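You operate a simulated robot arm through the tools that you are given. There is no shell and no other tool.

The job below is to be done with a simulated two-armed robot. You get a single attempt, and the scene is never put back.

TASK
Top up the carriage pot with grit and stand it on the black pot mat.
Fine: one fill, mix switch at GRIT; bring the carriage back to LOAD; leave the other starter pots.

Only the result counts: the job must be done as asked and must still hold three seconds after the hand-in. Knocking over, shifting, dropping, spilling or breaking anything else fails it.

THE ROBOT
Two 7-joint arms with fingered hands on one trunk that stands fixed in place. Base frame: the origin is at the foot of the trunk, x ahead of it, y to its left, z up; the work surface is at about z = 750. Readings come in mm, rad, newtons and seconds.
The left shoulder is at [104, 185, 1075], the right one opposite. With the tool pointing down near the work surface each hand reaches from about 100 to 880 mm from the base axis, measured 20 degrees to its own side. Payload 4 kg a hand.
Tool frame (each hand has its own): the origin (TCP) lies between the finger pads and is the grasp point; the fingertips stand 26 mm ahead of it; z points along the fingers, y is the line along which they close. The gripper opens to 132 mm; its body begins 73 mm behind the TCP. The gripper is a hand of 3 fingers: y runs from the thumb to the fingers, the wrist lies at [0, 0, -224] in the tool frame, and closing takes about 1.5 s.
Orientation is that of the tool frame in the base frame, as a unit quaternion [x, y, z, w]. With the fingers straight down and closing along the base's y, the tool's x points along the base's -x, its y along +y and its z along -z.

THE INTERFACE
- The arms move only by the tool drive_tool. It takes "left_steps", "right_steps" or both (then of equal length, played together; a hand with none holds still); each is a list of rows, each a list of 7 numbers: the turn, a rotation vector about the tool's x, y, z in rad, then the shift along the tool's x, y, z in m, then the closure in counts, from 0 (fully open) to 255 (shut). In form: [[wx, wy, wz, tx, ty, tz, gripper], ...]. A call has 1 to 20 rows; each row is the pose to reach, as a shift and turn from the pose commanded when the call began, along the tool's axes at that moment. A row lasts 0.2 s, in which the tool goes at most 50 mm and 0.15 rad; a call with a longer step from one row to the next is refused whole, and so is a gripper value outside its range. Where a pose cannot be reached the arm comes as near as it can. A force on the tool above 90 N (or 10 N above the force at the start of the call, whichever is more), or a blocked arm, ends the call early, and 0.2 s more pass. The fingers move at their own pace (about 72 mm/s each) and stop on an object; they squeeze with about 31 N. The grip force told is the motor's: it shows also when the fingers shut on nothing. Time passes only in rows, and 0.2 s behind the last, so rows that repeat a pose let the fingers close. It gives the time, the measured TCP pose, the force on the tool (base axes), the opening and the grip force at its end, in the units of the frame above (readings bear some noise), with the torque about the TCP (base axes, N m) and any sound that the robot's microphone picked up, and new pictures: "views" is both (left out), scene, wrist or none (wrist: the cameras of the hands that moved).
- Cameras (640 x 400 px; columns grow to the right, rows downward): "scene" is now at [222.7, 62.7, 1299.6]; the picture's right is [0.63, -0.76, -0.19], its down [-0.55, -0.26, -0.80] and it looks along [0.56, 0.60, -0.57] (base axes); focal length 214 px, centre (320, 200). "left" rides on the left gripper at [-62, 3, -92] in its tool frame; the picture's right is [-0.05, -1.00, 0.00], its down [0.83, -0.04, -0.56] and it looks along [0.55, -0.03, 0.83] (tool axes); focal length 230 px, centre (320, 200). "right" rides on the right gripper at [61, 3, -92] in its tool frame; the picture's right is [-0.05, 1.00, 0.00], its down [-0.83, -0.04, -0.55] and it looks along [-0.55, -0.03, 0.83] (tool axes); focal length 230 px, centre (320, 200). There is no depth. A picture from a camera that has moved, and an enlarged one, comes with that camera's place and axes in the base frame and with its lens.
- raise_lower(by): moves the trunk up (or, below 0, down) by that many mm; the arms and the scene camera ride with it, the base frame stays. It gives what a move gives, with no picture.
- grasp_type(shape, hand): the hand has 3 fingers and takes this shape, open, in about a second: jaw (thumb against the fingers, like two jaws); tri (thumb and two fingers); tip (a fingertip pinch); poke (one finger out to press); point (the index stretched); flat (the hand flat); cup (the hand cupped); fist (a fist). The gripper value then closes the fingers along that shape, each until it touches; the sizes above hold for jaw. It gives what a move gives, with no picture.
- turn_head(pan, tilt): turns the head with the scene camera to pan (to the left, within 1.501 rad either way) and tilt (down, from -0.506 to 1.204), counted from straight ahead of the robot (the tilt from the chest, where the trunk bows). It gives what a move gives, and a new picture of the scene camera.
- enlarge(camera, box): a new picture of the part [left, top, right, bottom] of that camera's present view, enlarged. The clock stands still meanwhile.
- hand_in(): hands the job in; it is judged then, once.

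Places have to be worked out from the pictures, the camera data and where the tool is seen. Open the grippers and draw the arms clear of the work before you hand the job in, unless the task says otherwise.

The tools are called after "Emit:" as name(argument=value, ...) on one line, values as JSON. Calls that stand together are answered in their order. drive_tool: Moves the arms, as the interface text tells. Its arguments: {"type":"object","properties":{"left_steps":{"type":"array"},"right_steps":{"type":"array"},"views":{"type":"string","enum":["both","scene","wrist","none"]}},"required":[]} The other tools are called the same way: raise_lower (by) moves the trunk up or down; grasp_type (shape, hand) gives the hand a shape; turn_head (pan, tilt) turns the head that bears the scene camera; enlarge (camera, box) takes an enlarged picture of a part of a camera's view; hand_in () hands the job in.

At the start:

```text
clock: 0.0
left_tcp_pos: [466.4, 491.6, 1135.4]
left_tcp_rot: [-0.001, 1.0, 0.0, 0.0]
left_wrist_force: [-0.9, 0.6, 0.2]
left_moment: [0.01, -0.01, -0.01]
left_gripper_width: 131.7
left_grip_force: 0.1
left_shape: jaw
right_tcp_pos: [555.5, 96.0, 1157.3]
right_tcp_rot: [0.0, 1.0, 0.0, 0.001]
right_wrist_force: [0.0, -0.4, 0.1]
right_moment: [-0.02, -0.01, -0.02]
right_gripper_width: 131.7
right_grip_force: 0.0
right_shape: jaw
trunk travel left (down, up): [-125.0, 337.0]
head pan, tilt (commanded): [0.71, 0.403]
```

scene: 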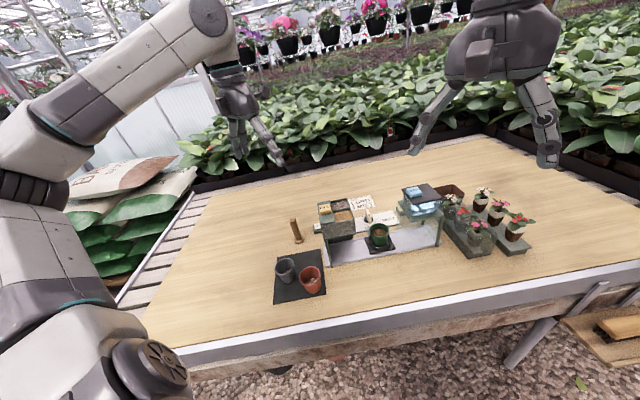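
right: 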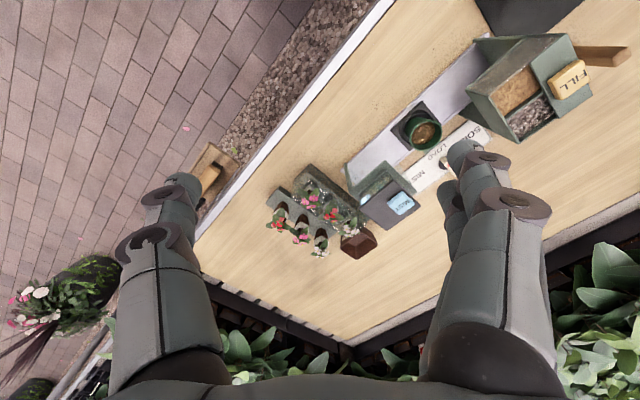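
left: 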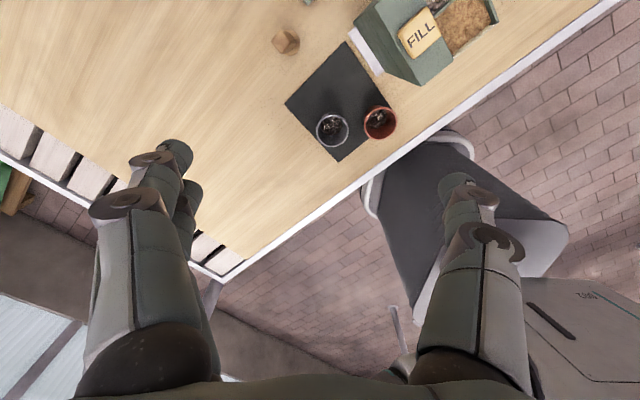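

The scene shows a dispenser machine with a carriage holding a green pot on a rail, a black mat with two pots, and a wooden peg. I'll enlarge the views to read the labels and locate parts.

Emit:
enlarge(camera="scene", box=[260, 170, 460, 310])

Emit:
enlarge(camera="right", box=[330, 20, 640, 230])

Emit:
enlarge(camera="left", box=[250, 0, 520, 170])

```text
2.86 times, centred on (360, 240) of scene
camera zoom: at [222.7, 62.7, 1299.6], right [0.63, -0.76, -0.19], down [-0.55, -0.26, -0.8], along [0.56, 0.6, -0.57], focal length 613 px, centre (206, 86)
```

zoom: 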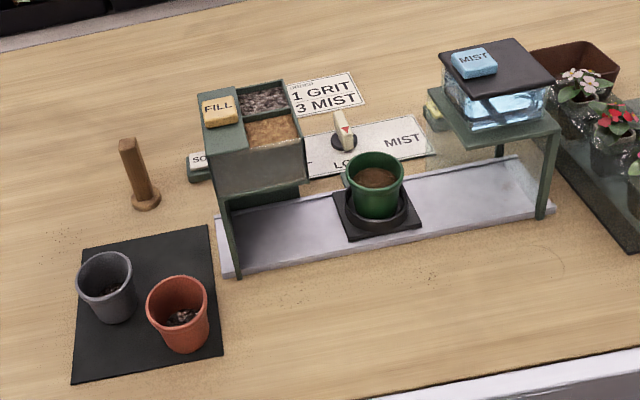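

```text
1.90 times, centred on (485, 125) of right
camera zoom: at [495.1, 100.1, 1249.9], right [0.05, 1.0, 0.0], down [0.83, -0.04, 0.55], along [0.55, -0.03, -0.83], focal length 438 px, centre (6, 343)
```

zoom: 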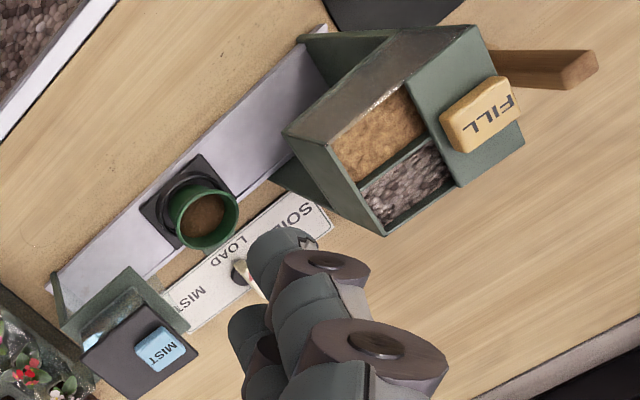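

```text
2.35 times, centred on (385, 85) of left
camera zoom: at [526.7, 493.5, 1227.9], right [0.05, -1.0, 0.0], down [-0.83, -0.04, 0.56], along [-0.55, -0.03, -0.83], focal length 541 px, centre (167, 471)
```

zoom: 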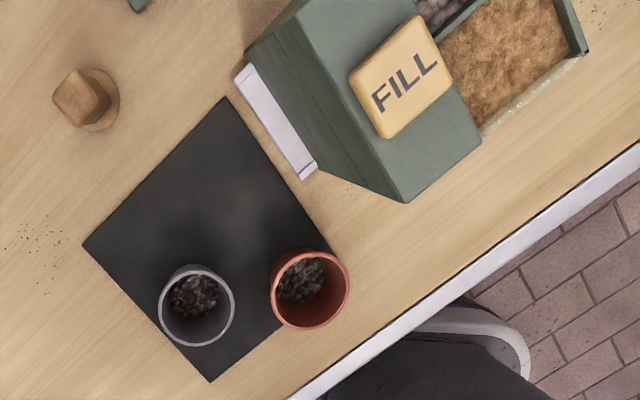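

The small card and the labels need reading at higher zoom before I judge how the machine works.

Emit:
enlarge(camera="scene", box=[340, 185, 380, 210])

Emit:
enlarge(camera="scene", box=[310, 200, 400, 256])

Emit:
enlarge(camera="scene", box=[390, 175, 470, 225])

Emit:
turn_head(pan=0.45, tilt=0.7)

```text
16.00 times, centred on (360, 198) of scene
camera zoom: at [222.7, 62.7, 1299.6], right [0.63, -0.76, -0.19], down [-0.55, -0.26, -0.8], along [0.56, 0.6, -0.57], focal length 3432 px, centre (-320, 240)
```

zoom: 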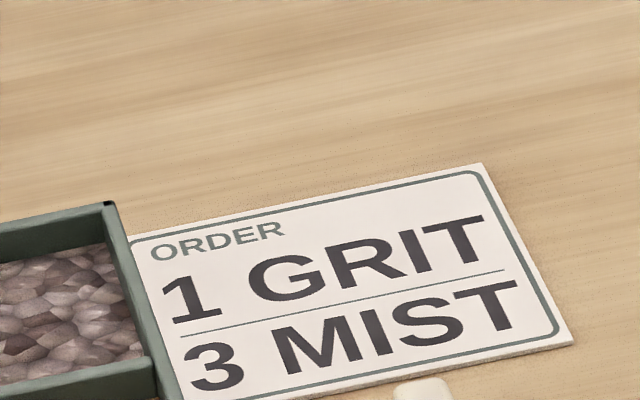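

```text
7.11 times, centred on (355, 228) of scene
camera zoom: at [222.7, 62.7, 1299.6], right [0.63, -0.76, -0.19], down [-0.55, -0.26, -0.8], along [0.56, 0.6, -0.57], focal length 1525 px, centre (71, 1)
```

zoom: 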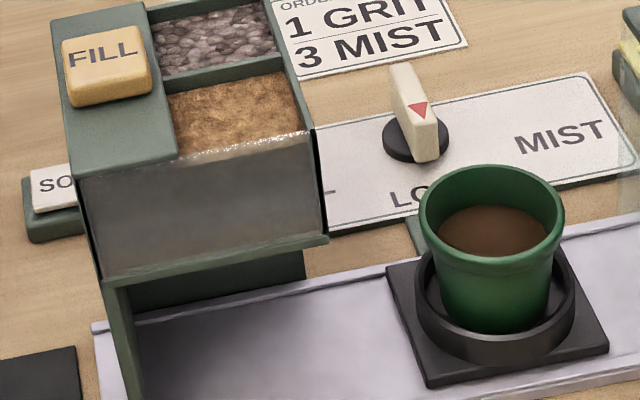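

```text
8.00 times, centred on (430, 200) of scene
camera zoom: at [222.7, 62.7, 1299.6], right [0.63, -0.76, -0.19], down [-0.55, -0.26, -0.8], along [0.56, 0.6, -0.57], focal length 1716 px, centre (-560, 200)
```

zoom: 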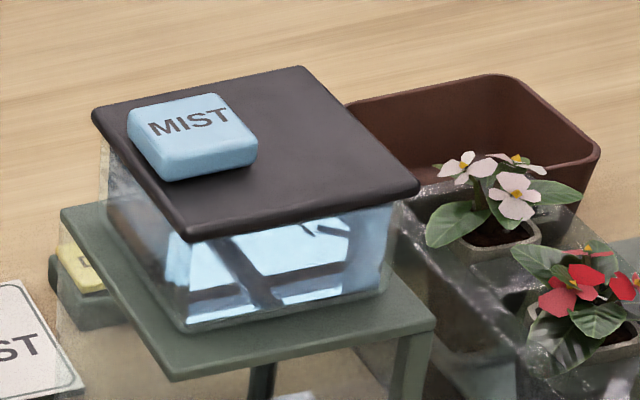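

```text
clock: 0.8
left_tcp_pos: [467.2, 490.2, 1134.7]
left_tcp_rot: [-0.001, 1.0, 0.001, 0.0]
left_wrist_force: [0.0, -0.3, 0.1]
left_moment: [0.01, -0.01, -0.01]
left_gripper_width: 131.8
left_grip_force: 0.1
left_shape: jaw
right_tcp_pos: [556.1, 96.4, 1156.5]
right_tcp_rot: [-0.001, 1.0, 0.0, -0.001]
right_wrist_force: [0.3, -0.1, 0.4]
right_moment: [-0.04, 0.01, 0.02]
right_gripper_width: 131.7
right_grip_force: 0.1
right_shape: jaw
trunk travel left (down, up): [-125.0, 337.0]
head pan, tilt (commanded): [0.45, 0.7]
camera scene: at [221.2, 39.3, 1272.3], right [0.42, -0.9, -0.12], down [-0.77, -0.28, -0.57], along [0.48, 0.33, -0.81], focal length 214 px, centre (320, 200)
```

scene: 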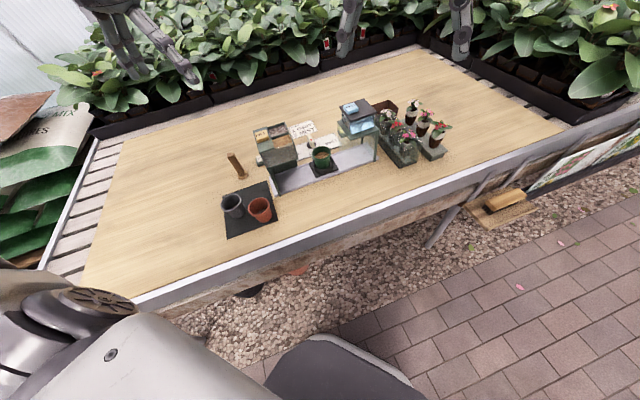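

The dial on the plate (labels SOIL?/LOAD/MIST) seems to set the carriage station, and a small slide switch with a "SO…" label is behind the hopper. I'll bring both hands to better viewing places above the table, staying high.

Emit:
drive_tool(right_steps=[[0, 0, 0, 0.02, 0.02, 0.016, 0], [0, 0, 0, 0.04, 0.04, 0.032, 0], [0, 0, 0, 0.06, 0.06, 0.048, 0], [0, 0, 0, 0.08, 0.08, 0.064, 0], [0, 0, 0, 0.105, 0.1, 0.08, 0]], left_steps=[[0, 0, 0, -0.04, 0.005, 0.01, 0], [0, 0, 0, -0.08, 0.01, 0.015, 0], [0, 0, 0, -0.12, 0.015, 0.02, 0], [0, 0, 0, -0.16, 0.02, 0.03, 0], [0, 0, 0, -0.2, 0.02, 0.035, 0]])

```text
clock: 2.0
left_tcp_pos: [669.4, 511.3, 1096.8]
left_tcp_rot: [-0.001, 1.0, 0.0, -0.002]
left_wrist_force: [0.6, 0.3, 0.4]
left_moment: [0.01, 0.03, 0.02]
left_gripper_width: 132.0
left_grip_force: 0.1
left_shape: jaw
right_tcp_pos: [452.9, 197.0, 1075.3]
right_tcp_rot: [0.0, 1.0, -0.001, 0.0]
right_wrist_force: [0.4, -0.3, -1.2]
right_moment: [0.01, 0.01, -0.02]
right_gripper_width: 131.7
right_grip_force: 0.0
right_shape: jaw
trunk travel left (down, up): [-125.0, 337.0]
head pan, tilt (commanded): [0.45, 0.7]
camera scene: at [222.9, 39.2, 1271.8], right [0.42, -0.9, -0.12], down [-0.77, -0.28, -0.57], along [0.48, 0.33, -0.81], focal length 214 px, centre (320, 200)
camera right: at [392.4, 200.2, 1167.8], right [0.05, 1.0, 0.0], down [0.83, -0.04, 0.55], along [0.55, -0.03, -0.83], focal length 230 px, centre (320, 200)
camera left: at [730.2, 513.0, 1189.4], right [0.05, -1.0, 0.0], down [-0.83, -0.04, 0.56], along [-0.56, -0.03, -0.83], focal length 230 px, centre (320, 200)
```

scene: 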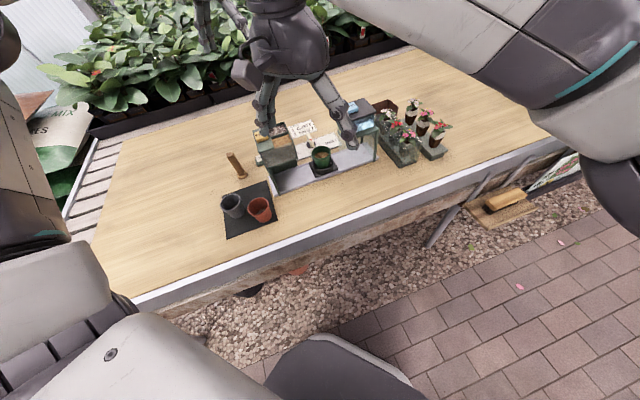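
right: 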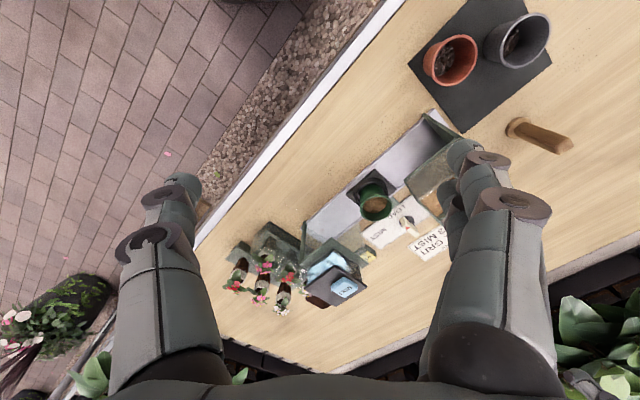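
left: 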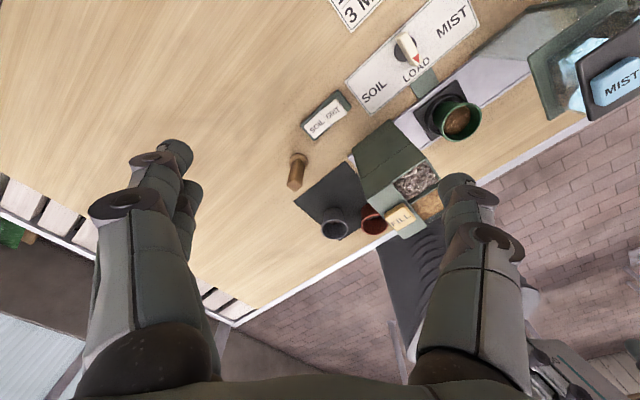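

Now the left camera sees the back: a SOIL–GRIT rocker box and the SOIL/LOAD/MIST dial. I'll enlarge these.

Emit:
enlarge(camera="left", box=[280, 0, 500, 140])

Emit:
enlarge(camera="left", box=[280, 80, 380, 144])

Emit:
enlarge(camera="left", box=[280, 80, 500, 240])

Emit:
enlarge(camera="right", box=[280, 100, 480, 270])

```text
2.86 times, centred on (390, 70) of left
camera zoom: at [730.2, 513.0, 1189.4], right [0.05, -1.0, 0.0], down [-0.83, -0.04, 0.56], along [-0.56, -0.03, -0.83], focal length 657 px, centre (120, 571)
```

zoom: 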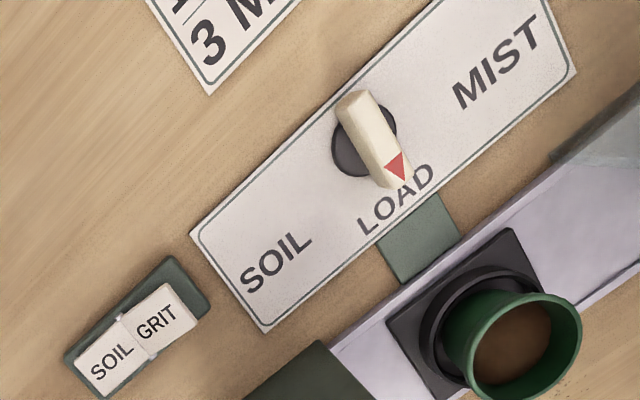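

```text
6.25 times, centred on (330, 112) of left
camera zoom: at [730.2, 513.0, 1189.4], right [0.05, -1.0, 0.0], down [-0.83, -0.04, 0.56], along [-0.56, -0.03, -0.83], focal length 1438 px, centre (258, 750)
```

zoom: 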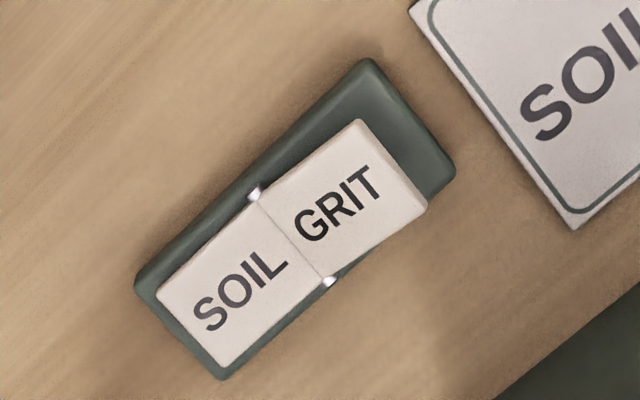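

```text
2.50 times, centred on (390, 160) of left
camera zoom: at [730.2, 513.0, 1189.4], right [0.05, -1.0, 0.0], down [-0.83, -0.04, 0.56], along [-0.56, -0.03, -0.83], focal length 575 px, centre (145, 300)
```

zoom: 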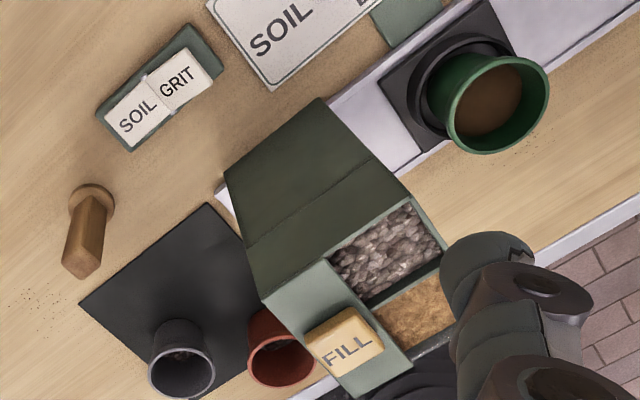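

```text
2.35 times, centred on (380, 185) of right
camera zoom: at [392.4, 200.2, 1167.8], right [0.05, 1.0, 0.0], down [0.83, -0.04, 0.55], along [0.55, -0.03, -0.83], focal length 541 px, centre (179, 235)
```

zoom: 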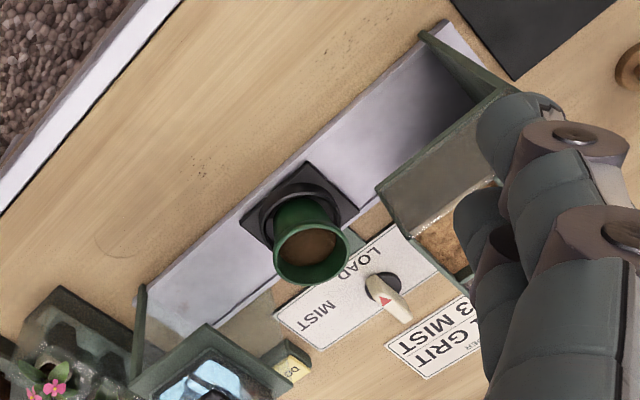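

The SOIL|GRIT rocker is V-shaped with the GRIT half raised, so it looks set to SOIL now. Next I check the small yellow label by the mist station and the dial more closely.

Emit:
enlarge(camera="right", box=[370, 180, 440, 225])

Emit:
enlarge(camera="right", box=[340, 235, 400, 275])

Emit:
enlarge(camera="left", box=[370, 10, 450, 62])

Emit:
enlarge(camera="scene", box=[210, 110, 390, 230])

```text
8.89 times, centred on (405, 202) of right
camera zoom: at [392.4, 200.2, 1167.8], right [0.05, 1.0, 0.0], down [0.83, -0.04, 0.55], along [0.55, -0.03, -0.83], focal length 2045 px, centre (-436, 178)
```

zoom: 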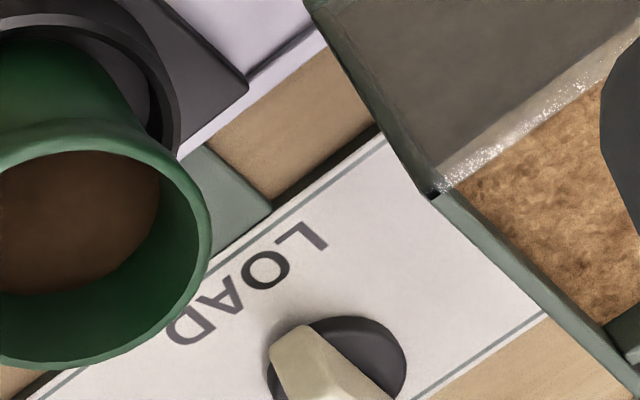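

```text
10.00 times, centred on (370, 255) of right
camera zoom: at [392.4, 200.2, 1167.8], right [0.05, 1.0, 0.0], down [0.83, -0.04, 0.55], along [0.55, -0.03, -0.83], focal length 2301 px, centre (-180, -350)
```

zoom: 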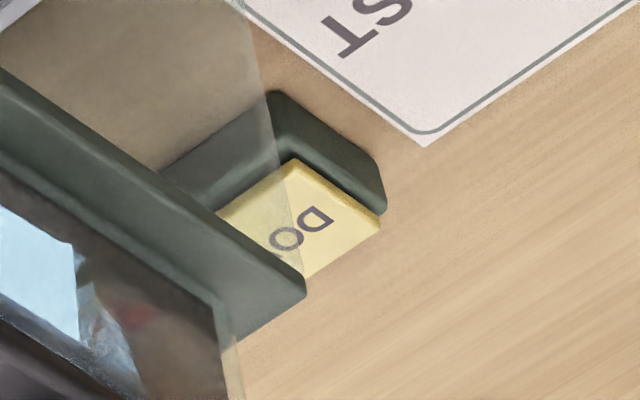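

```text
7.69 times, centred on (410, 36) of left
camera zoom: at [730.2, 513.0, 1189.4], right [0.05, -1.0, 0.0], down [-0.83, -0.04, 0.56], along [-0.56, -0.03, -0.83], focal length 1770 px, centre (-372, 1462)
```

zoom: 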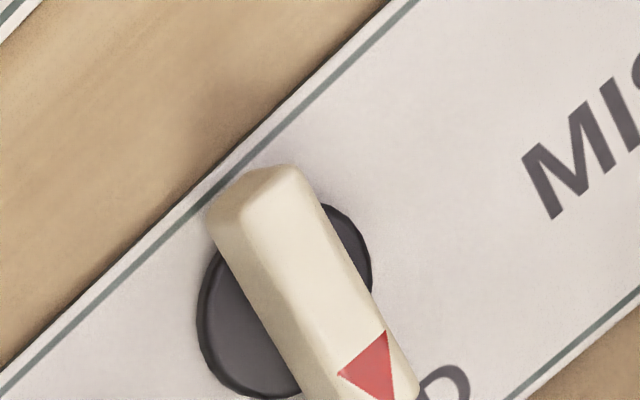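

```text
3.33 times, centred on (300, 170) of scene
camera zoom: at [222.9, 39.2, 1271.8], right [0.42, -0.9, -0.12], down [-0.77, -0.28, -0.57], along [0.48, 0.33, -0.81], focal length 715 px, centre (387, 300)
```

zoom: 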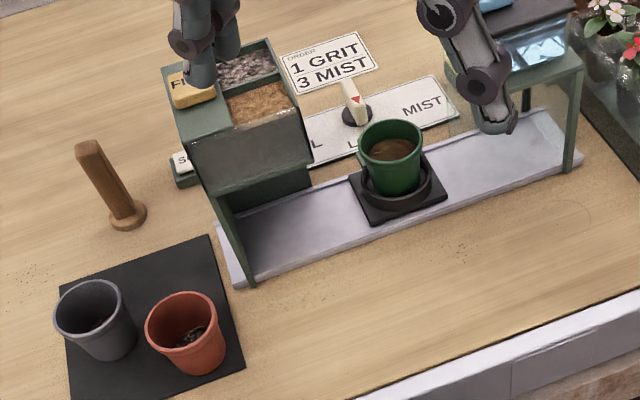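

I triangulated the main parts: rocker GRIT half near [637, 484, ~775], dial axis [732, 380] with its bar top at z≈789 pointing at LOAD, FILL button [543, 394, 943], pot rim centre [644, 292, 820]; the machine is turned 45°. I'll turn the left hand 45°, shut the fingers and hover high over the rocker, and draw the right hand off to the side.

Emit:
drive_tool(left_steps=[[0, 0, -0.13, 0.005, -0.005, 0.015, 255], [0, 0, -0.26, 0.01, -0.01, 0.03, 255], [0, 0, -0.39, 0.015, -0.014, 0.05, 255], [0, 0, -0.52, 0.02, -0.018, 0.07, 255], [0, 0, -0.65, 0.026, -0.022, 0.09, 255], [0, 0, -0.785, 0.032, -0.027, 0.1, 255], [0, 0, -0.785, 0.032, -0.027, 0.1, 255], [0, 0, -0.785, 0.032, -0.027, 0.1, 255]], right_steps=[[0, 0, 0, 0.0, -0.02, 0, 0], [0, 0, 0, 0.0, -0.04, 0, 0], [0, 0, 0, 0.0, -0.06, 0, 0], [0, 0, 0, 0.0, -0.08, 0, 0], [0, 0, 0, 0.0, -0.1, 0, 0], [0, 0, 0, 0.0, -0.1, 0, 0], [0, 0, 0, 0.0, -0.1, 0, 0], [0, 0, 0, 0.0, -0.1, 0, 0]])

```text
clock: 3.8
left_tcp_pos: [634.8, 483.7, 998.3]
left_tcp_rot: [-0.383, 0.924, 0.0, 0.0]
left_wrist_force: [0.5, 0.2, -0.8]
left_moment: [0.03, 0.01, 0.02]
left_gripper_width: 0.2
left_grip_force: 31.0
left_shape: jaw
right_tcp_pos: [451.5, 96.1, 1078.3]
right_tcp_rot: [0.0, 1.0, -0.001, 0.0]
right_wrist_force: [-0.1, -0.4, 0.4]
right_moment: [-0.03, 0.01, -0.02]
right_gripper_width: 132.0
right_grip_force: 0.0
right_shape: jaw
trunk travel left (down, up): [-125.0, 337.0]
head pan, tilt (commanded): [0.45, 0.7]
camera scene: at [221.1, 39.3, 1272.3], right [0.42, -0.9, -0.12], down [-0.77, -0.28, -0.57], along [0.48, 0.33, -0.81], focal length 214 px, centre (320, 200)
camera right: at [390.8, 99.8, 1169.9], right [0.05, 1.0, 0.0], down [0.83, -0.04, 0.55], along [0.55, -0.03, -0.83], focal length 230 px, centre (320, 200)
camera left: at [674.7, 528.8, 1092.3], right [0.74, -0.67, 0.0], down [-0.56, -0.62, 0.56], along [-0.37, -0.41, -0.83], focal length 230 px, centre (320, 200)
```

scene: 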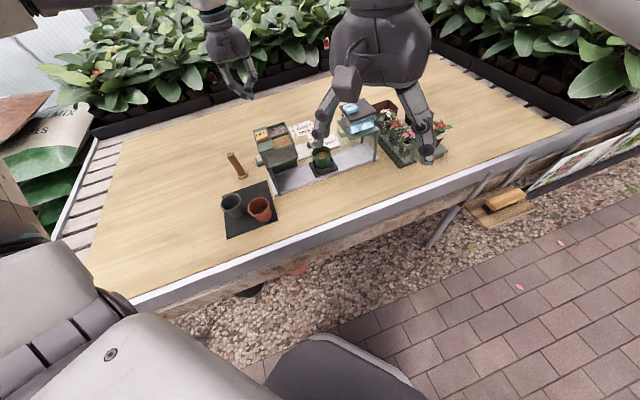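
right: 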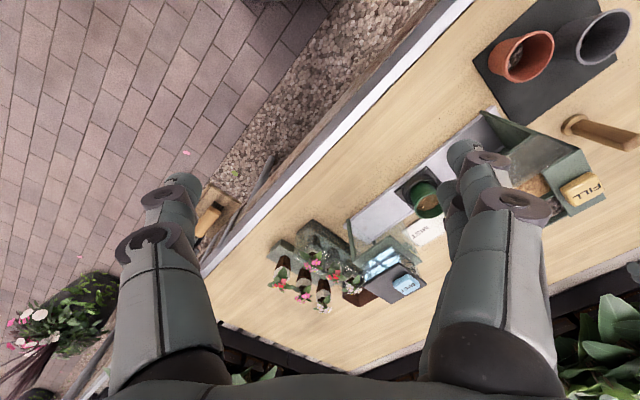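
left: 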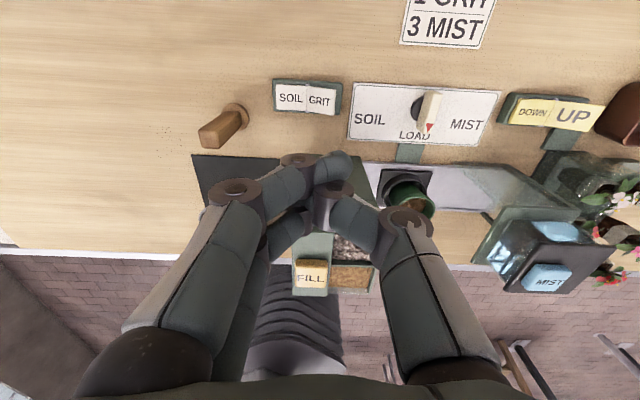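

A second rocker, DOWN/UP, sits behind the mist station (its glass hood most likely). I'll enlarge the left wrist view to check both rockers and the closed fingertips.

Emit:
enlarge(camera="left", box=[260, 70, 360, 132])

Emit:
enlarge(camera="left", box=[380, 70, 640, 300])

Emit:
enlarge(camera="left", box=[200, 130, 460, 300])

Emit:
enlarge(camera="right", box=[330, 100, 640, 300])

```text
6.40 times, centred on (310, 101) of left
camera zoom: at [674.7, 528.8, 1092.3], right [0.74, -0.67, 0.0], down [-0.56, -0.62, 0.56], along [-0.37, -0.41, -0.83], focal length 1472 px, centre (384, 834)
```

zoom: 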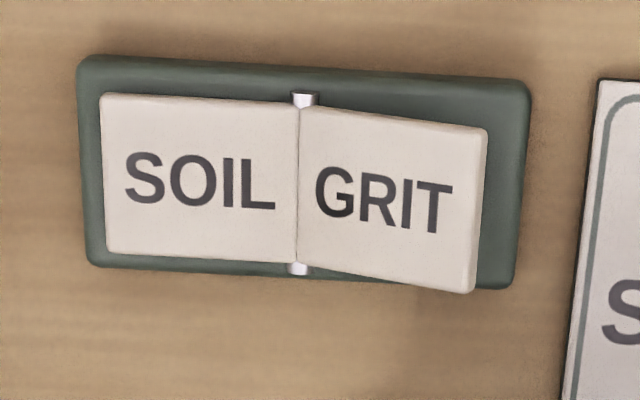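

```text
1.74 times, centred on (510, 185) of left
camera zoom: at [674.7, 528.8, 1092.3], right [0.74, -0.67, 0.0], down [-0.56, -0.62, 0.56], along [-0.37, -0.41, -0.83], focal length 400 px, centre (-10, 226)
```

zoom: 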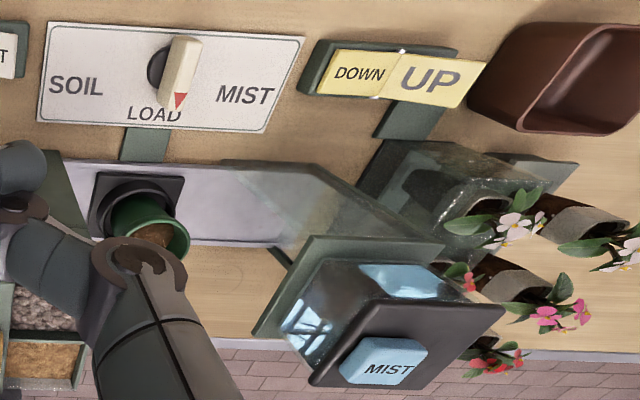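

```text
2.35 times, centred on (330, 215) of left
camera zoom: at [674.7, 528.8, 1092.3], right [0.74, -0.67, 0.0], down [-0.56, -0.62, 0.56], along [-0.37, -0.41, -0.83], focal length 541 px, centre (296, 165)
```

zoom: 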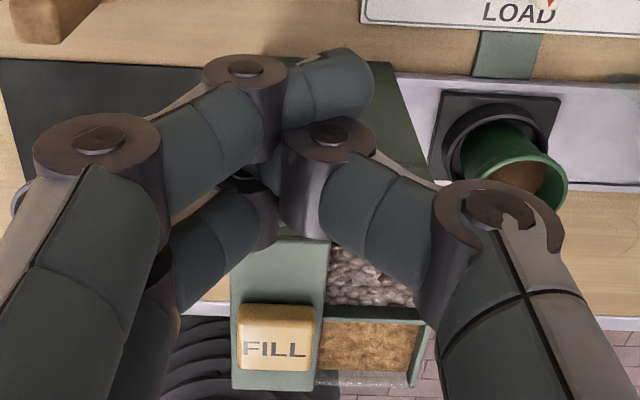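

```text
2.00 times, centred on (485, 200) of right
camera zoom: at [390.8, 99.8, 1169.9], right [0.05, 1.0, 0.0], down [0.83, -0.04, 0.55], along [0.55, -0.03, -0.83], focal length 460 px, centre (-10, 200)
```

zoom: 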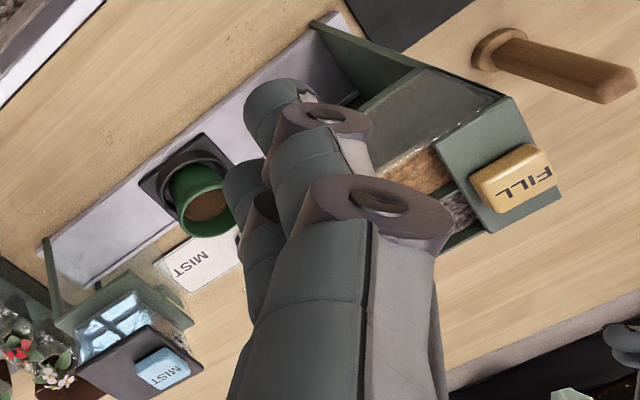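

SOIL half lies flat and GRIT stands up, so the mix switch is at SOIL now. The shut jaw's tip shape is unclear for pressing, so I'll try the poke shape on the left hand and look at where the finger ends.

Emit:
grasp_type(shape="poke", hand="left")

Emit:
enlarge(camera="left", box=[100, 60, 540, 400])

Emit:
enlarge(camera="scene", box=[180, 0, 400, 140])

Emit:
enlarge(camera="right", box=[400, 150, 640, 400])

```text
clock: 4.7
left_tcp_pos: [635.5, 484.4, 999.2]
left_tcp_rot: [-0.383, 0.924, 0.0, 0.001]
left_wrist_force: [0.6, 0.9, 0.3]
left_moment: [0.03, 0.0, 0.02]
left_gripper_width: 0.0
left_grip_force: 0.1
left_shape: poke
right_tcp_pos: [452.3, 95.9, 1077.7]
right_tcp_rot: [-0.001, 1.0, 0.001, -0.001]
right_wrist_force: [-0.1, -0.6, 0.2]
right_moment: [0.03, 0.01, 0.0]
right_gripper_width: 132.0
right_grip_force: 0.0
right_shape: jaw
trunk travel left (down, up): [-125.0, 337.0]
head pan, tilt (commanded): [0.45, 0.7]
```

```text
1.18 times, centred on (320, 230) of left
camera zoom: at [674.9, 528.7, 1092.3], right [0.74, -0.67, 0.0], down [-0.56, -0.62, 0.56], along [-0.37, -0.41, -0.83], focal length 271 px, centre (320, 165)
```

zoom: 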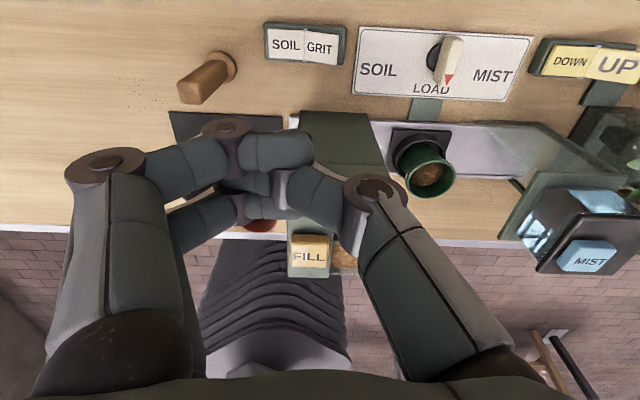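

```text
2.86 times, centred on (290, 70) of scene
camera zoom: at [221.2, 39.2, 1272.3], right [0.42, -0.9, -0.12], down [-0.77, -0.28, -0.57], along [0.48, 0.33, -0.81], focal length 613 px, centre (406, 571)
```

zoom: 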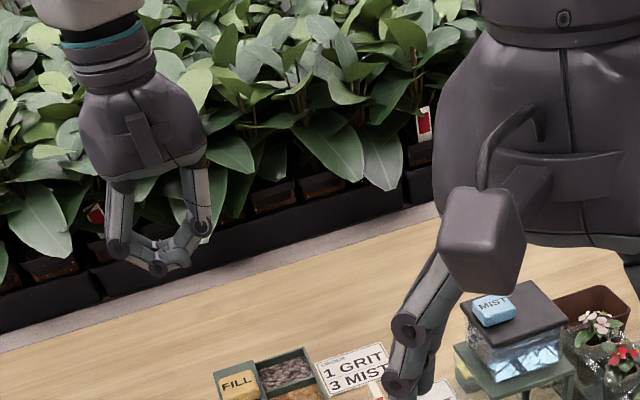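

```text
1.60 times, centred on (520, 275) of right
camera zoom: at [390.8, 99.8, 1169.9], right [0.05, 1.0, 0.0], down [0.83, -0.04, 0.55], along [0.55, -0.03, -0.83], focal length 368 px, centre (0, 80)
```

zoom: 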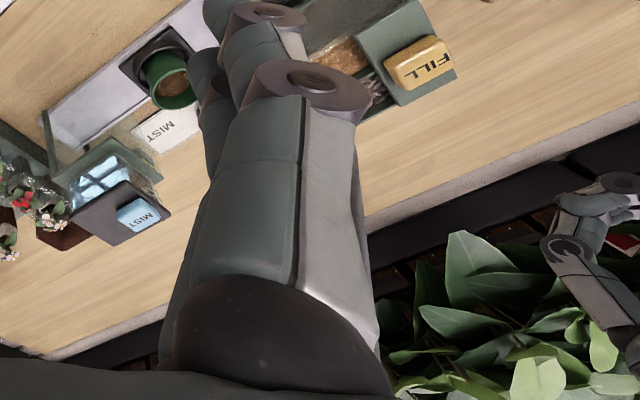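

The hand still seems curled; I'll hold still with the gripper at 0 for a moment to see the poke shape settle.

Emit:
drive_tool(left_steps=[[0, 0, 0, 0, 0, 0, 0], [0, 0, 0, 0, 0, 0, 0], [0, 0, 0, 0, 0, 0, 0], [0, 0, 0, 0, 0, 0, 0], [0, 0, 0, 0, 0, 0, 0]], views="both")

Emit:
enlarge(camera="scene", box=[190, 0, 300, 110])

```text
clock: 5.9
left_tcp_pos: [635.1, 484.6, 998.5]
left_tcp_rot: [-0.383, 0.924, 0.0, 0.0]
left_wrist_force: [0.7, -0.7, 0.3]
left_moment: [0.0, -0.02, 0.01]
left_gripper_width: 0.0
left_grip_force: 0.1
left_shape: poke
right_tcp_pos: [451.7, 96.1, 1078.8]
right_tcp_rot: [0.0, 1.0, 0.0, -0.001]
right_wrist_force: [-0.2, -1.4, -0.9]
right_moment: [0.0, -0.01, 0.01]
right_gripper_width: 131.7
right_grip_force: 0.0
right_shape: jaw
trunk travel left (down, up): [-125.0, 337.0]
head pan, tilt (commanded): [0.45, 0.7]
camera scene: at [221.2, 39.2, 1272.3], right [0.42, -0.9, -0.12], down [-0.77, -0.28, -0.57], along [0.48, 0.33, -0.81], focal length 214 px, centre (320, 200)
camera left: at [674.9, 528.7, 1092.3], right [0.74, -0.67, 0.0], down [-0.56, -0.62, 0.56], along [-0.37, -0.41, -0.83], focal length 230 px, centre (320, 200)
```

scene: 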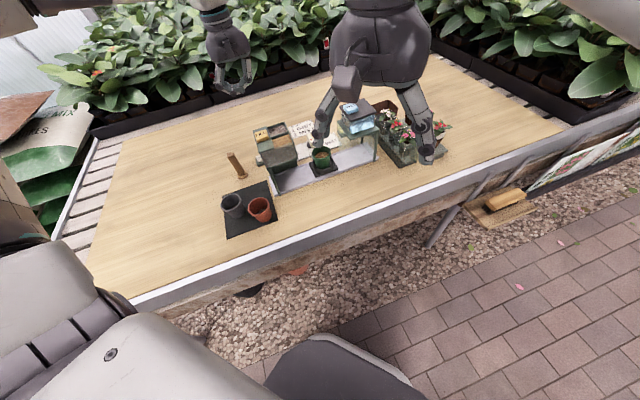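
left: 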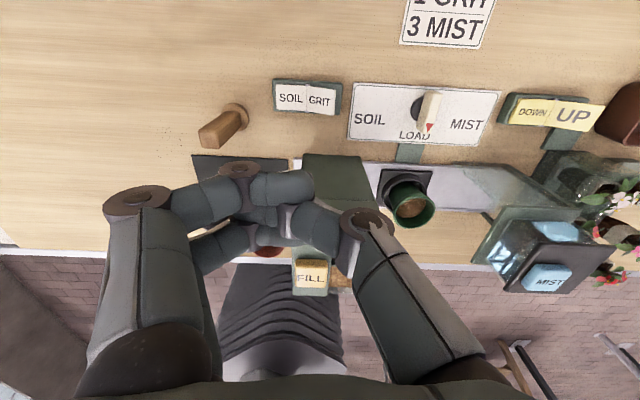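

```text
3.64 times, centred on (245, 55) of scene
camera zoom: at [221.2, 39.2, 1272.3], right [0.42, -0.9, -0.12], down [-0.77, -0.28, -0.57], along [0.48, 0.33, -0.81], focal length 780 px, centre (593, 727)
```

zoom: 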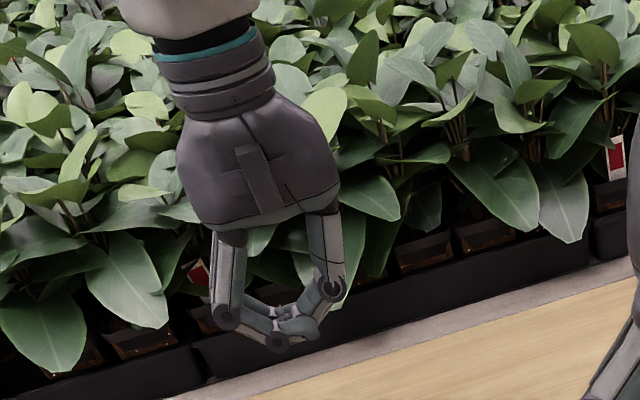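

Poke keeps the fingers rather curled; I'll try the "point" shape and compare where the stretched finger lies.

Emit:
grasp_type(shape="point", hand="left")

Emit:
enlarge(camera="left", box=[0, 0, 640, 400])

Emit:
enlarge(camera="scene", box=[190, 0, 300, 110])

```text
clock: 6.8
left_tcp_pos: [635.1, 482.9, 998.4]
left_tcp_rot: [-0.383, 0.924, 0.0, 0.0]
left_wrist_force: [-0.5, -0.2, -0.4]
left_moment: [0.05, -0.01, 0.05]
left_gripper_width: 0.0
left_grip_force: 0.1
left_shape: point
right_tcp_pos: [451.0, 95.8, 1078.6]
right_tcp_rot: [0.0, 1.0, -0.001, 0.0]
right_wrist_force: [0.1, 0.2, 0.1]
right_moment: [0.03, -0.03, 0.01]
right_gripper_width: 131.7
right_grip_force: 0.0
right_shape: jaw
trunk travel left (down, up): [-125.0, 337.0]
head pan, tilt (commanded): [0.45, 0.7]
```

```text
1.00 times, centred on (320, 200) of left (not enlarged: the box is as wide or as high as the picture)
camera zoom: at [674.9, 528.7, 1092.3], right [0.74, -0.67, 0.0], down [-0.56, -0.62, 0.56], along [-0.37, -0.41, -0.83], focal length 230 px, centre (320, 200)
```

zoom: 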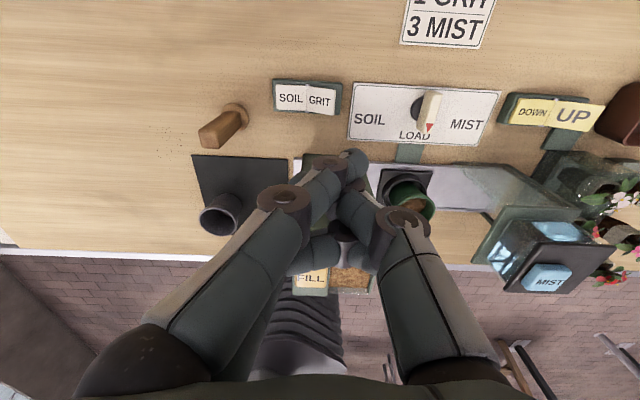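

```text
3.64 times, centred on (245, 55) of scene
camera zoom: at [221.2, 39.2, 1272.3], right [0.42, -0.9, -0.12], down [-0.77, -0.28, -0.57], along [0.48, 0.33, -0.81], focal length 780 px, centre (593, 727)
```

zoom: 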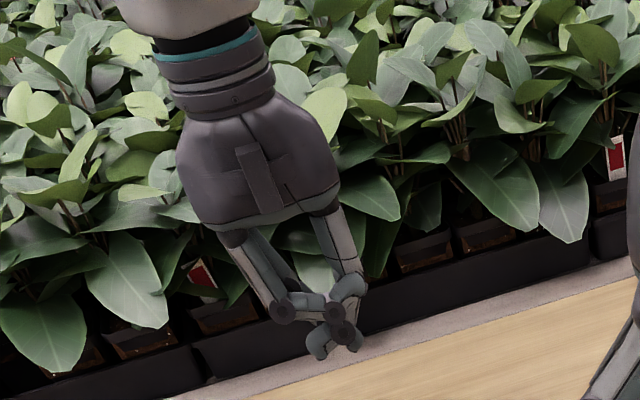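

The point shape gives two crossed tips about 25–29 mm ahead of the TCP. I'll look at the jaw shape nearly shut (count 205), since that is also what will meet the dial bar.

Emit:
grasp_type(shape="jaw", hand="left")

Emit:
drive_tool(left_steps=[[0, 0, 0, 0, 0, 0, 205], [0, 0, 0, 0, 0, 0, 205], [0, 0, 0, 0, 0, 0, 205], [0, 0, 0, 0, 0, 0, 205], [0, 0, 0, 0, 0, 0, 205], [0, 0, 0, 0, 0, 0, 205]], views="wrist")

Emit:
enlarge(camera="scene", box=[190, 0, 300, 110])

Emit:
enlarge(camera="left", box=[200, 100, 440, 250])

```text
clock: 7.7
left_tcp_pos: [634.9, 484.1, 998.8]
left_tcp_rot: [-0.384, 0.924, 0.001, 0.0]
left_wrist_force: [-0.7, 0.2, 0.0]
left_moment: [0.02, -0.02, -0.01]
left_gripper_width: 94.8
left_grip_force: 0.1
left_shape: jaw
right_tcp_pos: [452.8, 96.1, 1077.3]
right_tcp_rot: [-0.001, 1.0, 0.0, 0.0]
right_wrist_force: [-0.9, 0.1, 0.9]
right_moment: [-0.02, 0.02, -0.01]
right_gripper_width: 132.0
right_grip_force: 0.0
right_shape: jaw
trunk travel left (down, up): [-125.0, 337.0]
head pan, tilt (commanded): [0.45, 0.7]
```

```text
clock: 9.1
left_tcp_pos: [634.5, 484.5, 999.1]
left_tcp_rot: [-0.384, 0.923, 0.0, 0.0]
left_wrist_force: [0.5, -0.3, 0.4]
left_moment: [-0.02, 0.01, -0.03]
left_gripper_width: 11.5
left_grip_force: 0.1
left_shape: jaw
right_tcp_pos: [451.0, 96.9, 1078.8]
right_tcp_rot: [-0.001, 1.0, 0.0, 0.001]
right_wrist_force: [-0.4, 0.7, -0.4]
right_moment: [-0.01, 0.0, 0.0]
right_gripper_width: 131.9
right_grip_force: 0.1
right_shape: jaw
trunk travel left (down, up): [-125.0, 337.0]
head pan, tilt (commanded): [0.45, 0.7]
camera left: at [674.9, 528.7, 1092.3], right [0.74, -0.67, 0.0], down [-0.56, -0.62, 0.56], along [-0.37, -0.41, -0.83], focal length 230 px, centre (320, 200)
```

left: 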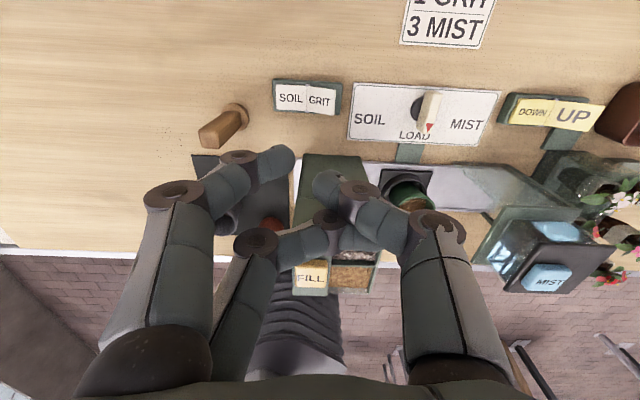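

```text
3.64 times, centred on (245, 55) of scene
camera zoom: at [221.2, 39.2, 1272.3], right [0.42, -0.9, -0.12], down [-0.77, -0.28, -0.57], along [0.48, 0.33, -0.81], focal length 780 px, centre (593, 727)
```

zoom: 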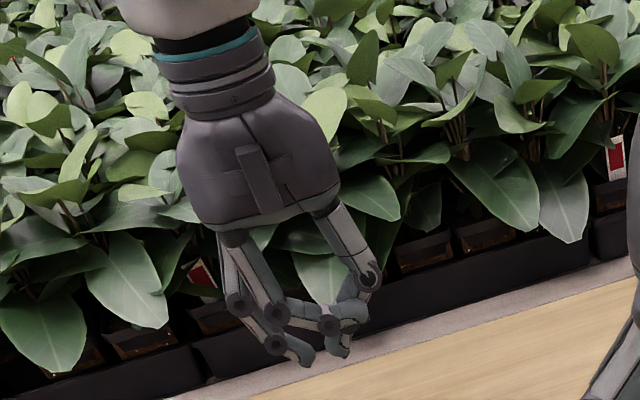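

```text
2.67 times, centred on (320, 175) of left
camera zoom: at [674.9, 528.7, 1092.3], right [0.74, -0.67, 0.0], down [-0.56, -0.62, 0.56], along [-0.37, -0.41, -0.83], focal length 614 px, centre (320, 267)
```

zoom: 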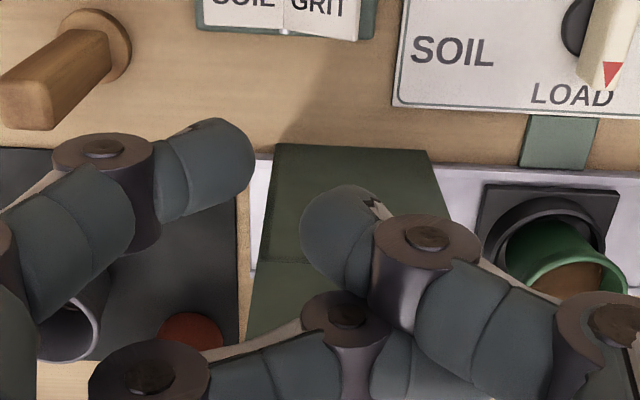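

The second finger seems to lag from the shape change, so I'll open the jaw fully, then look at it again partly shut to know its true geometry.

Emit:
drive_tool(left_steps=[[0, 0, 0, 0, 0, 0, 0], [0, 0, 0, 0, 0, 0, 0], [0, 0, 0, 0, 0, 0, 0], [0, 0, 0, 0, 0, 0, 0], [0, 0, 0, 0, 0, 0, 0], [0, 0, 0, 0, 0, 0, 0]], views="wrist")

Emit:
drive_tool(left_steps=[[0, 0, 0, 0, 0, 0, 190], [0, 0, 0, 0, 0, 0, 190], [0, 0, 0, 0, 0, 0, 190], [0, 0, 0, 0, 0, 0, 190], [0, 0, 0, 0, 0, 0, 190], [0, 0, 0, 0, 0, 0, 190], [0, 0, 0, 0, 0, 0, 190], [0, 0, 0, 0, 0, 0, 190]], views="wrist")

Emit:
enlarge(camera="scene", box=[190, 0, 300, 110])

```text
clock: 10.5
left_tcp_pos: [635.4, 483.9, 999.1]
left_tcp_rot: [-0.384, 0.924, 0.0, 0.0]
left_wrist_force: [0.4, 0.4, -0.3]
left_moment: [-0.02, 0.02, -0.03]
left_gripper_width: 132.0
left_grip_force: 0.0
left_shape: jaw
right_tcp_pos: [452.1, 96.2, 1076.7]
right_tcp_rot: [-0.001, 1.0, 0.0, -0.001]
right_wrist_force: [-0.2, -0.2, -0.5]
right_moment: [0.01, -0.04, -0.01]
right_gripper_width: 131.9
right_grip_force: 0.0
right_shape: jaw
trunk travel left (down, up): [-125.0, 337.0]
head pan, tilt (commanded): [0.45, 0.7]
camera left: at [674.9, 528.7, 1092.3], right [0.74, -0.67, 0.0], down [-0.56, -0.62, 0.56], along [-0.37, -0.41, -0.83], focal length 230 px, centre (320, 200)
```

left: 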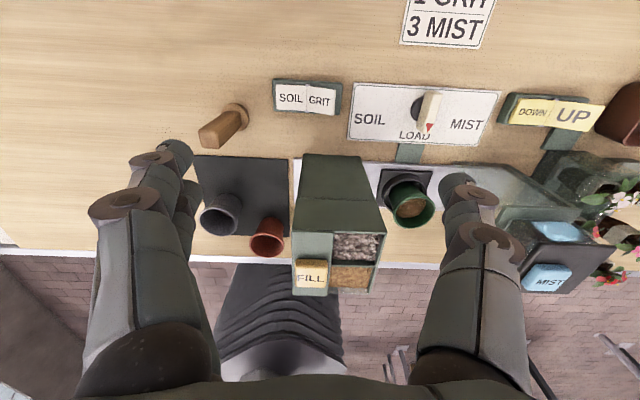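

```text
clock: 12.3
left_tcp_pos: [634.1, 484.4, 998.6]
left_tcp_rot: [-0.383, 0.924, 0.0, 0.0]
left_wrist_force: [0.1, -0.3, 0.5]
left_moment: [0.0, 0.05, -0.01]
left_gripper_width: 34.2
left_grip_force: 0.0
left_shape: jaw
right_tcp_pos: [451.4, 97.2, 1077.4]
right_tcp_rot: [-0.001, 1.0, -0.001, -0.001]
right_wrist_force: [-0.3, -0.7, 0.3]
right_moment: [0.03, 0.01, 0.0]
right_gripper_width: 131.8
right_grip_force: 0.0
right_shape: jaw
trunk travel left (down, up): [-125.0, 337.0]
head pan, tilt (commanded): [0.45, 0.7]
camera left: at [674.9, 528.7, 1092.3], right [0.74, -0.67, 0.0], down [-0.56, -0.62, 0.56], along [-0.37, -0.41, -0.83], focal length 230 px, centre (320, 200)
```

left: 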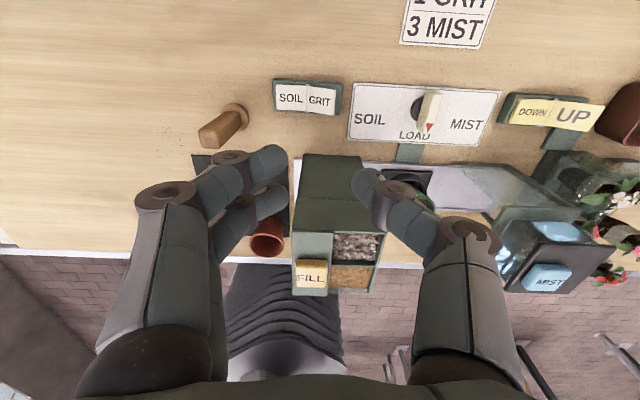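

```text
3.64 times, centred on (245, 55) of scene
camera zoom: at [221.2, 39.2, 1272.3], right [0.42, -0.9, -0.12], down [-0.77, -0.28, -0.57], along [0.48, 0.33, -0.81], focal length 780 px, centre (593, 727)
```

zoom: 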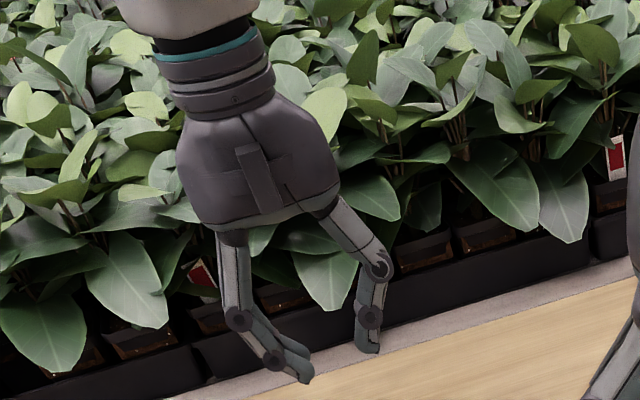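

The jaw is now symmetric (34 mm opening, tips ≈27 mm ahead of the TCP, two fingers side by side on one side, thumb on the other). I'll put the two fingers over the raised GRIT end, thumb hanging over the free gap by the plate, and come down to a hover.

Emit:
drive_tool(left_steps=[[0, 0, 0, -0.002, -0.017, 0.03, 190], [0, 0, 0, -0.0037, -0.0338, 0.07, 190], [0, 0, 0, -0.0037, -0.0338, 0.11, 190], [0, 0, 0, -0.0037, -0.0338, 0.14, 190], [0, 0, 0, -0.0037, -0.0338, 0.14, 190]], views="both")

Emit:
enlarge(camera="left", box=[180, 60, 460, 235])

Emit:
enlarge(camera="scene", box=[190, 20, 350, 190])

```text
clock: 13.5
left_tcp_pos: [661.4, 463.8, 858.0]
left_tcp_rot: [-0.383, 0.924, 0.001, 0.001]
left_wrist_force: [0.7, -0.8, -0.1]
left_moment: [0.02, 0.01, -0.04]
left_gripper_width: 33.9
left_grip_force: 0.0
left_shape: jaw
right_tcp_pos: [450.9, 96.4, 1077.5]
right_tcp_rot: [-0.001, 1.0, 0.0, 0.0]
right_wrist_force: [0.1, -0.5, 0.2]
right_moment: [-0.01, -0.01, 0.03]
right_gripper_width: 132.0
right_grip_force: 0.0
right_shape: jaw
trunk travel left (down, up): [-125.0, 337.0]
head pan, tilt (commanded): [0.45, 0.7]
camera scene: at [220.7, 39.0, 1272.5], right [0.42, -0.9, -0.12], down [-0.77, -0.28, -0.57], along [0.48, 0.33, -0.81], focal length 214 px, centre (320, 200)
camera left: at [701.6, 508.5, 951.6], right [0.74, -0.67, 0.0], down [-0.56, -0.62, 0.55], along [-0.37, -0.41, -0.83], focal length 230 px, centre (320, 200)
```

scene: 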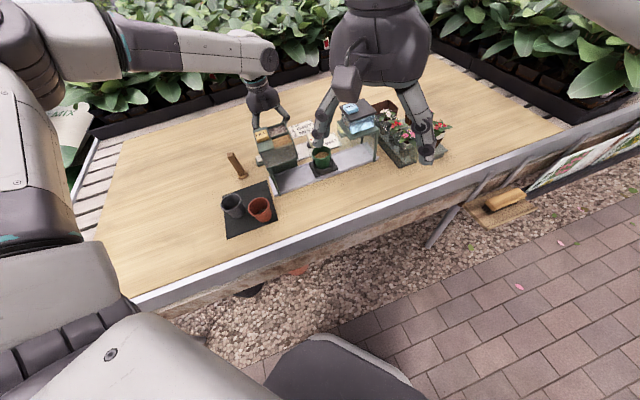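
left: 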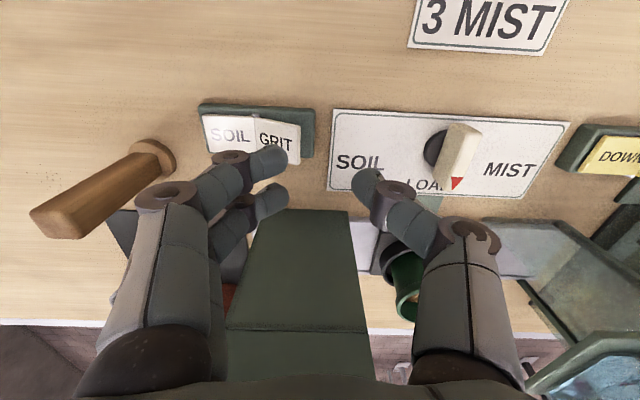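

```text
2.29 times, centred on (320, 148) of left
camera zoom: at [701.6, 508.5, 951.6], right [0.74, -0.67, 0.0], down [-0.56, -0.62, 0.55], along [-0.37, -0.41, -0.83], focal length 526 px, centre (320, 320)
```

zoom: 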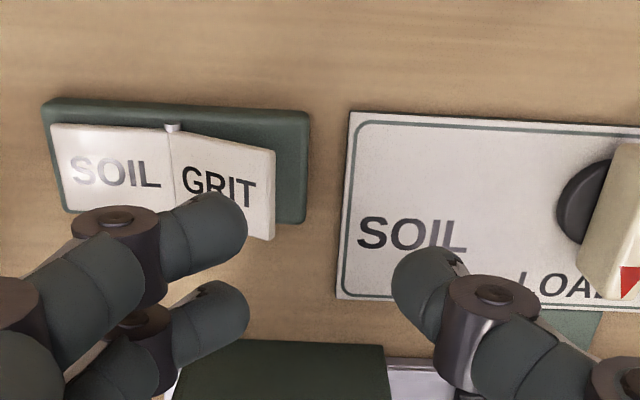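

```text
2.35 times, centred on (270, 105) of scene
camera zoom: at [220.7, 39.0, 1272.5], right [0.42, -0.9, -0.12], down [-0.77, -0.28, -0.57], along [0.48, 0.33, -0.81], focal length 505 px, centre (438, 424)
```

zoom: 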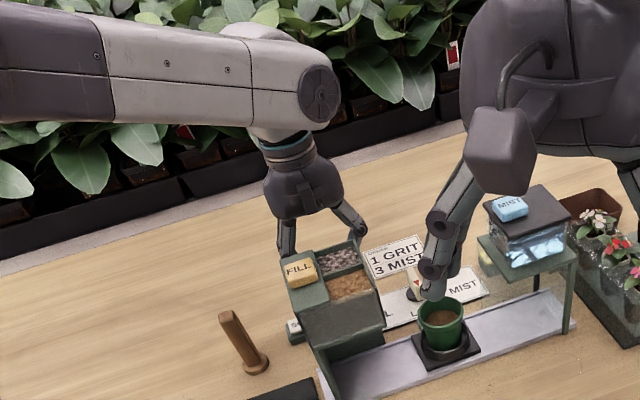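

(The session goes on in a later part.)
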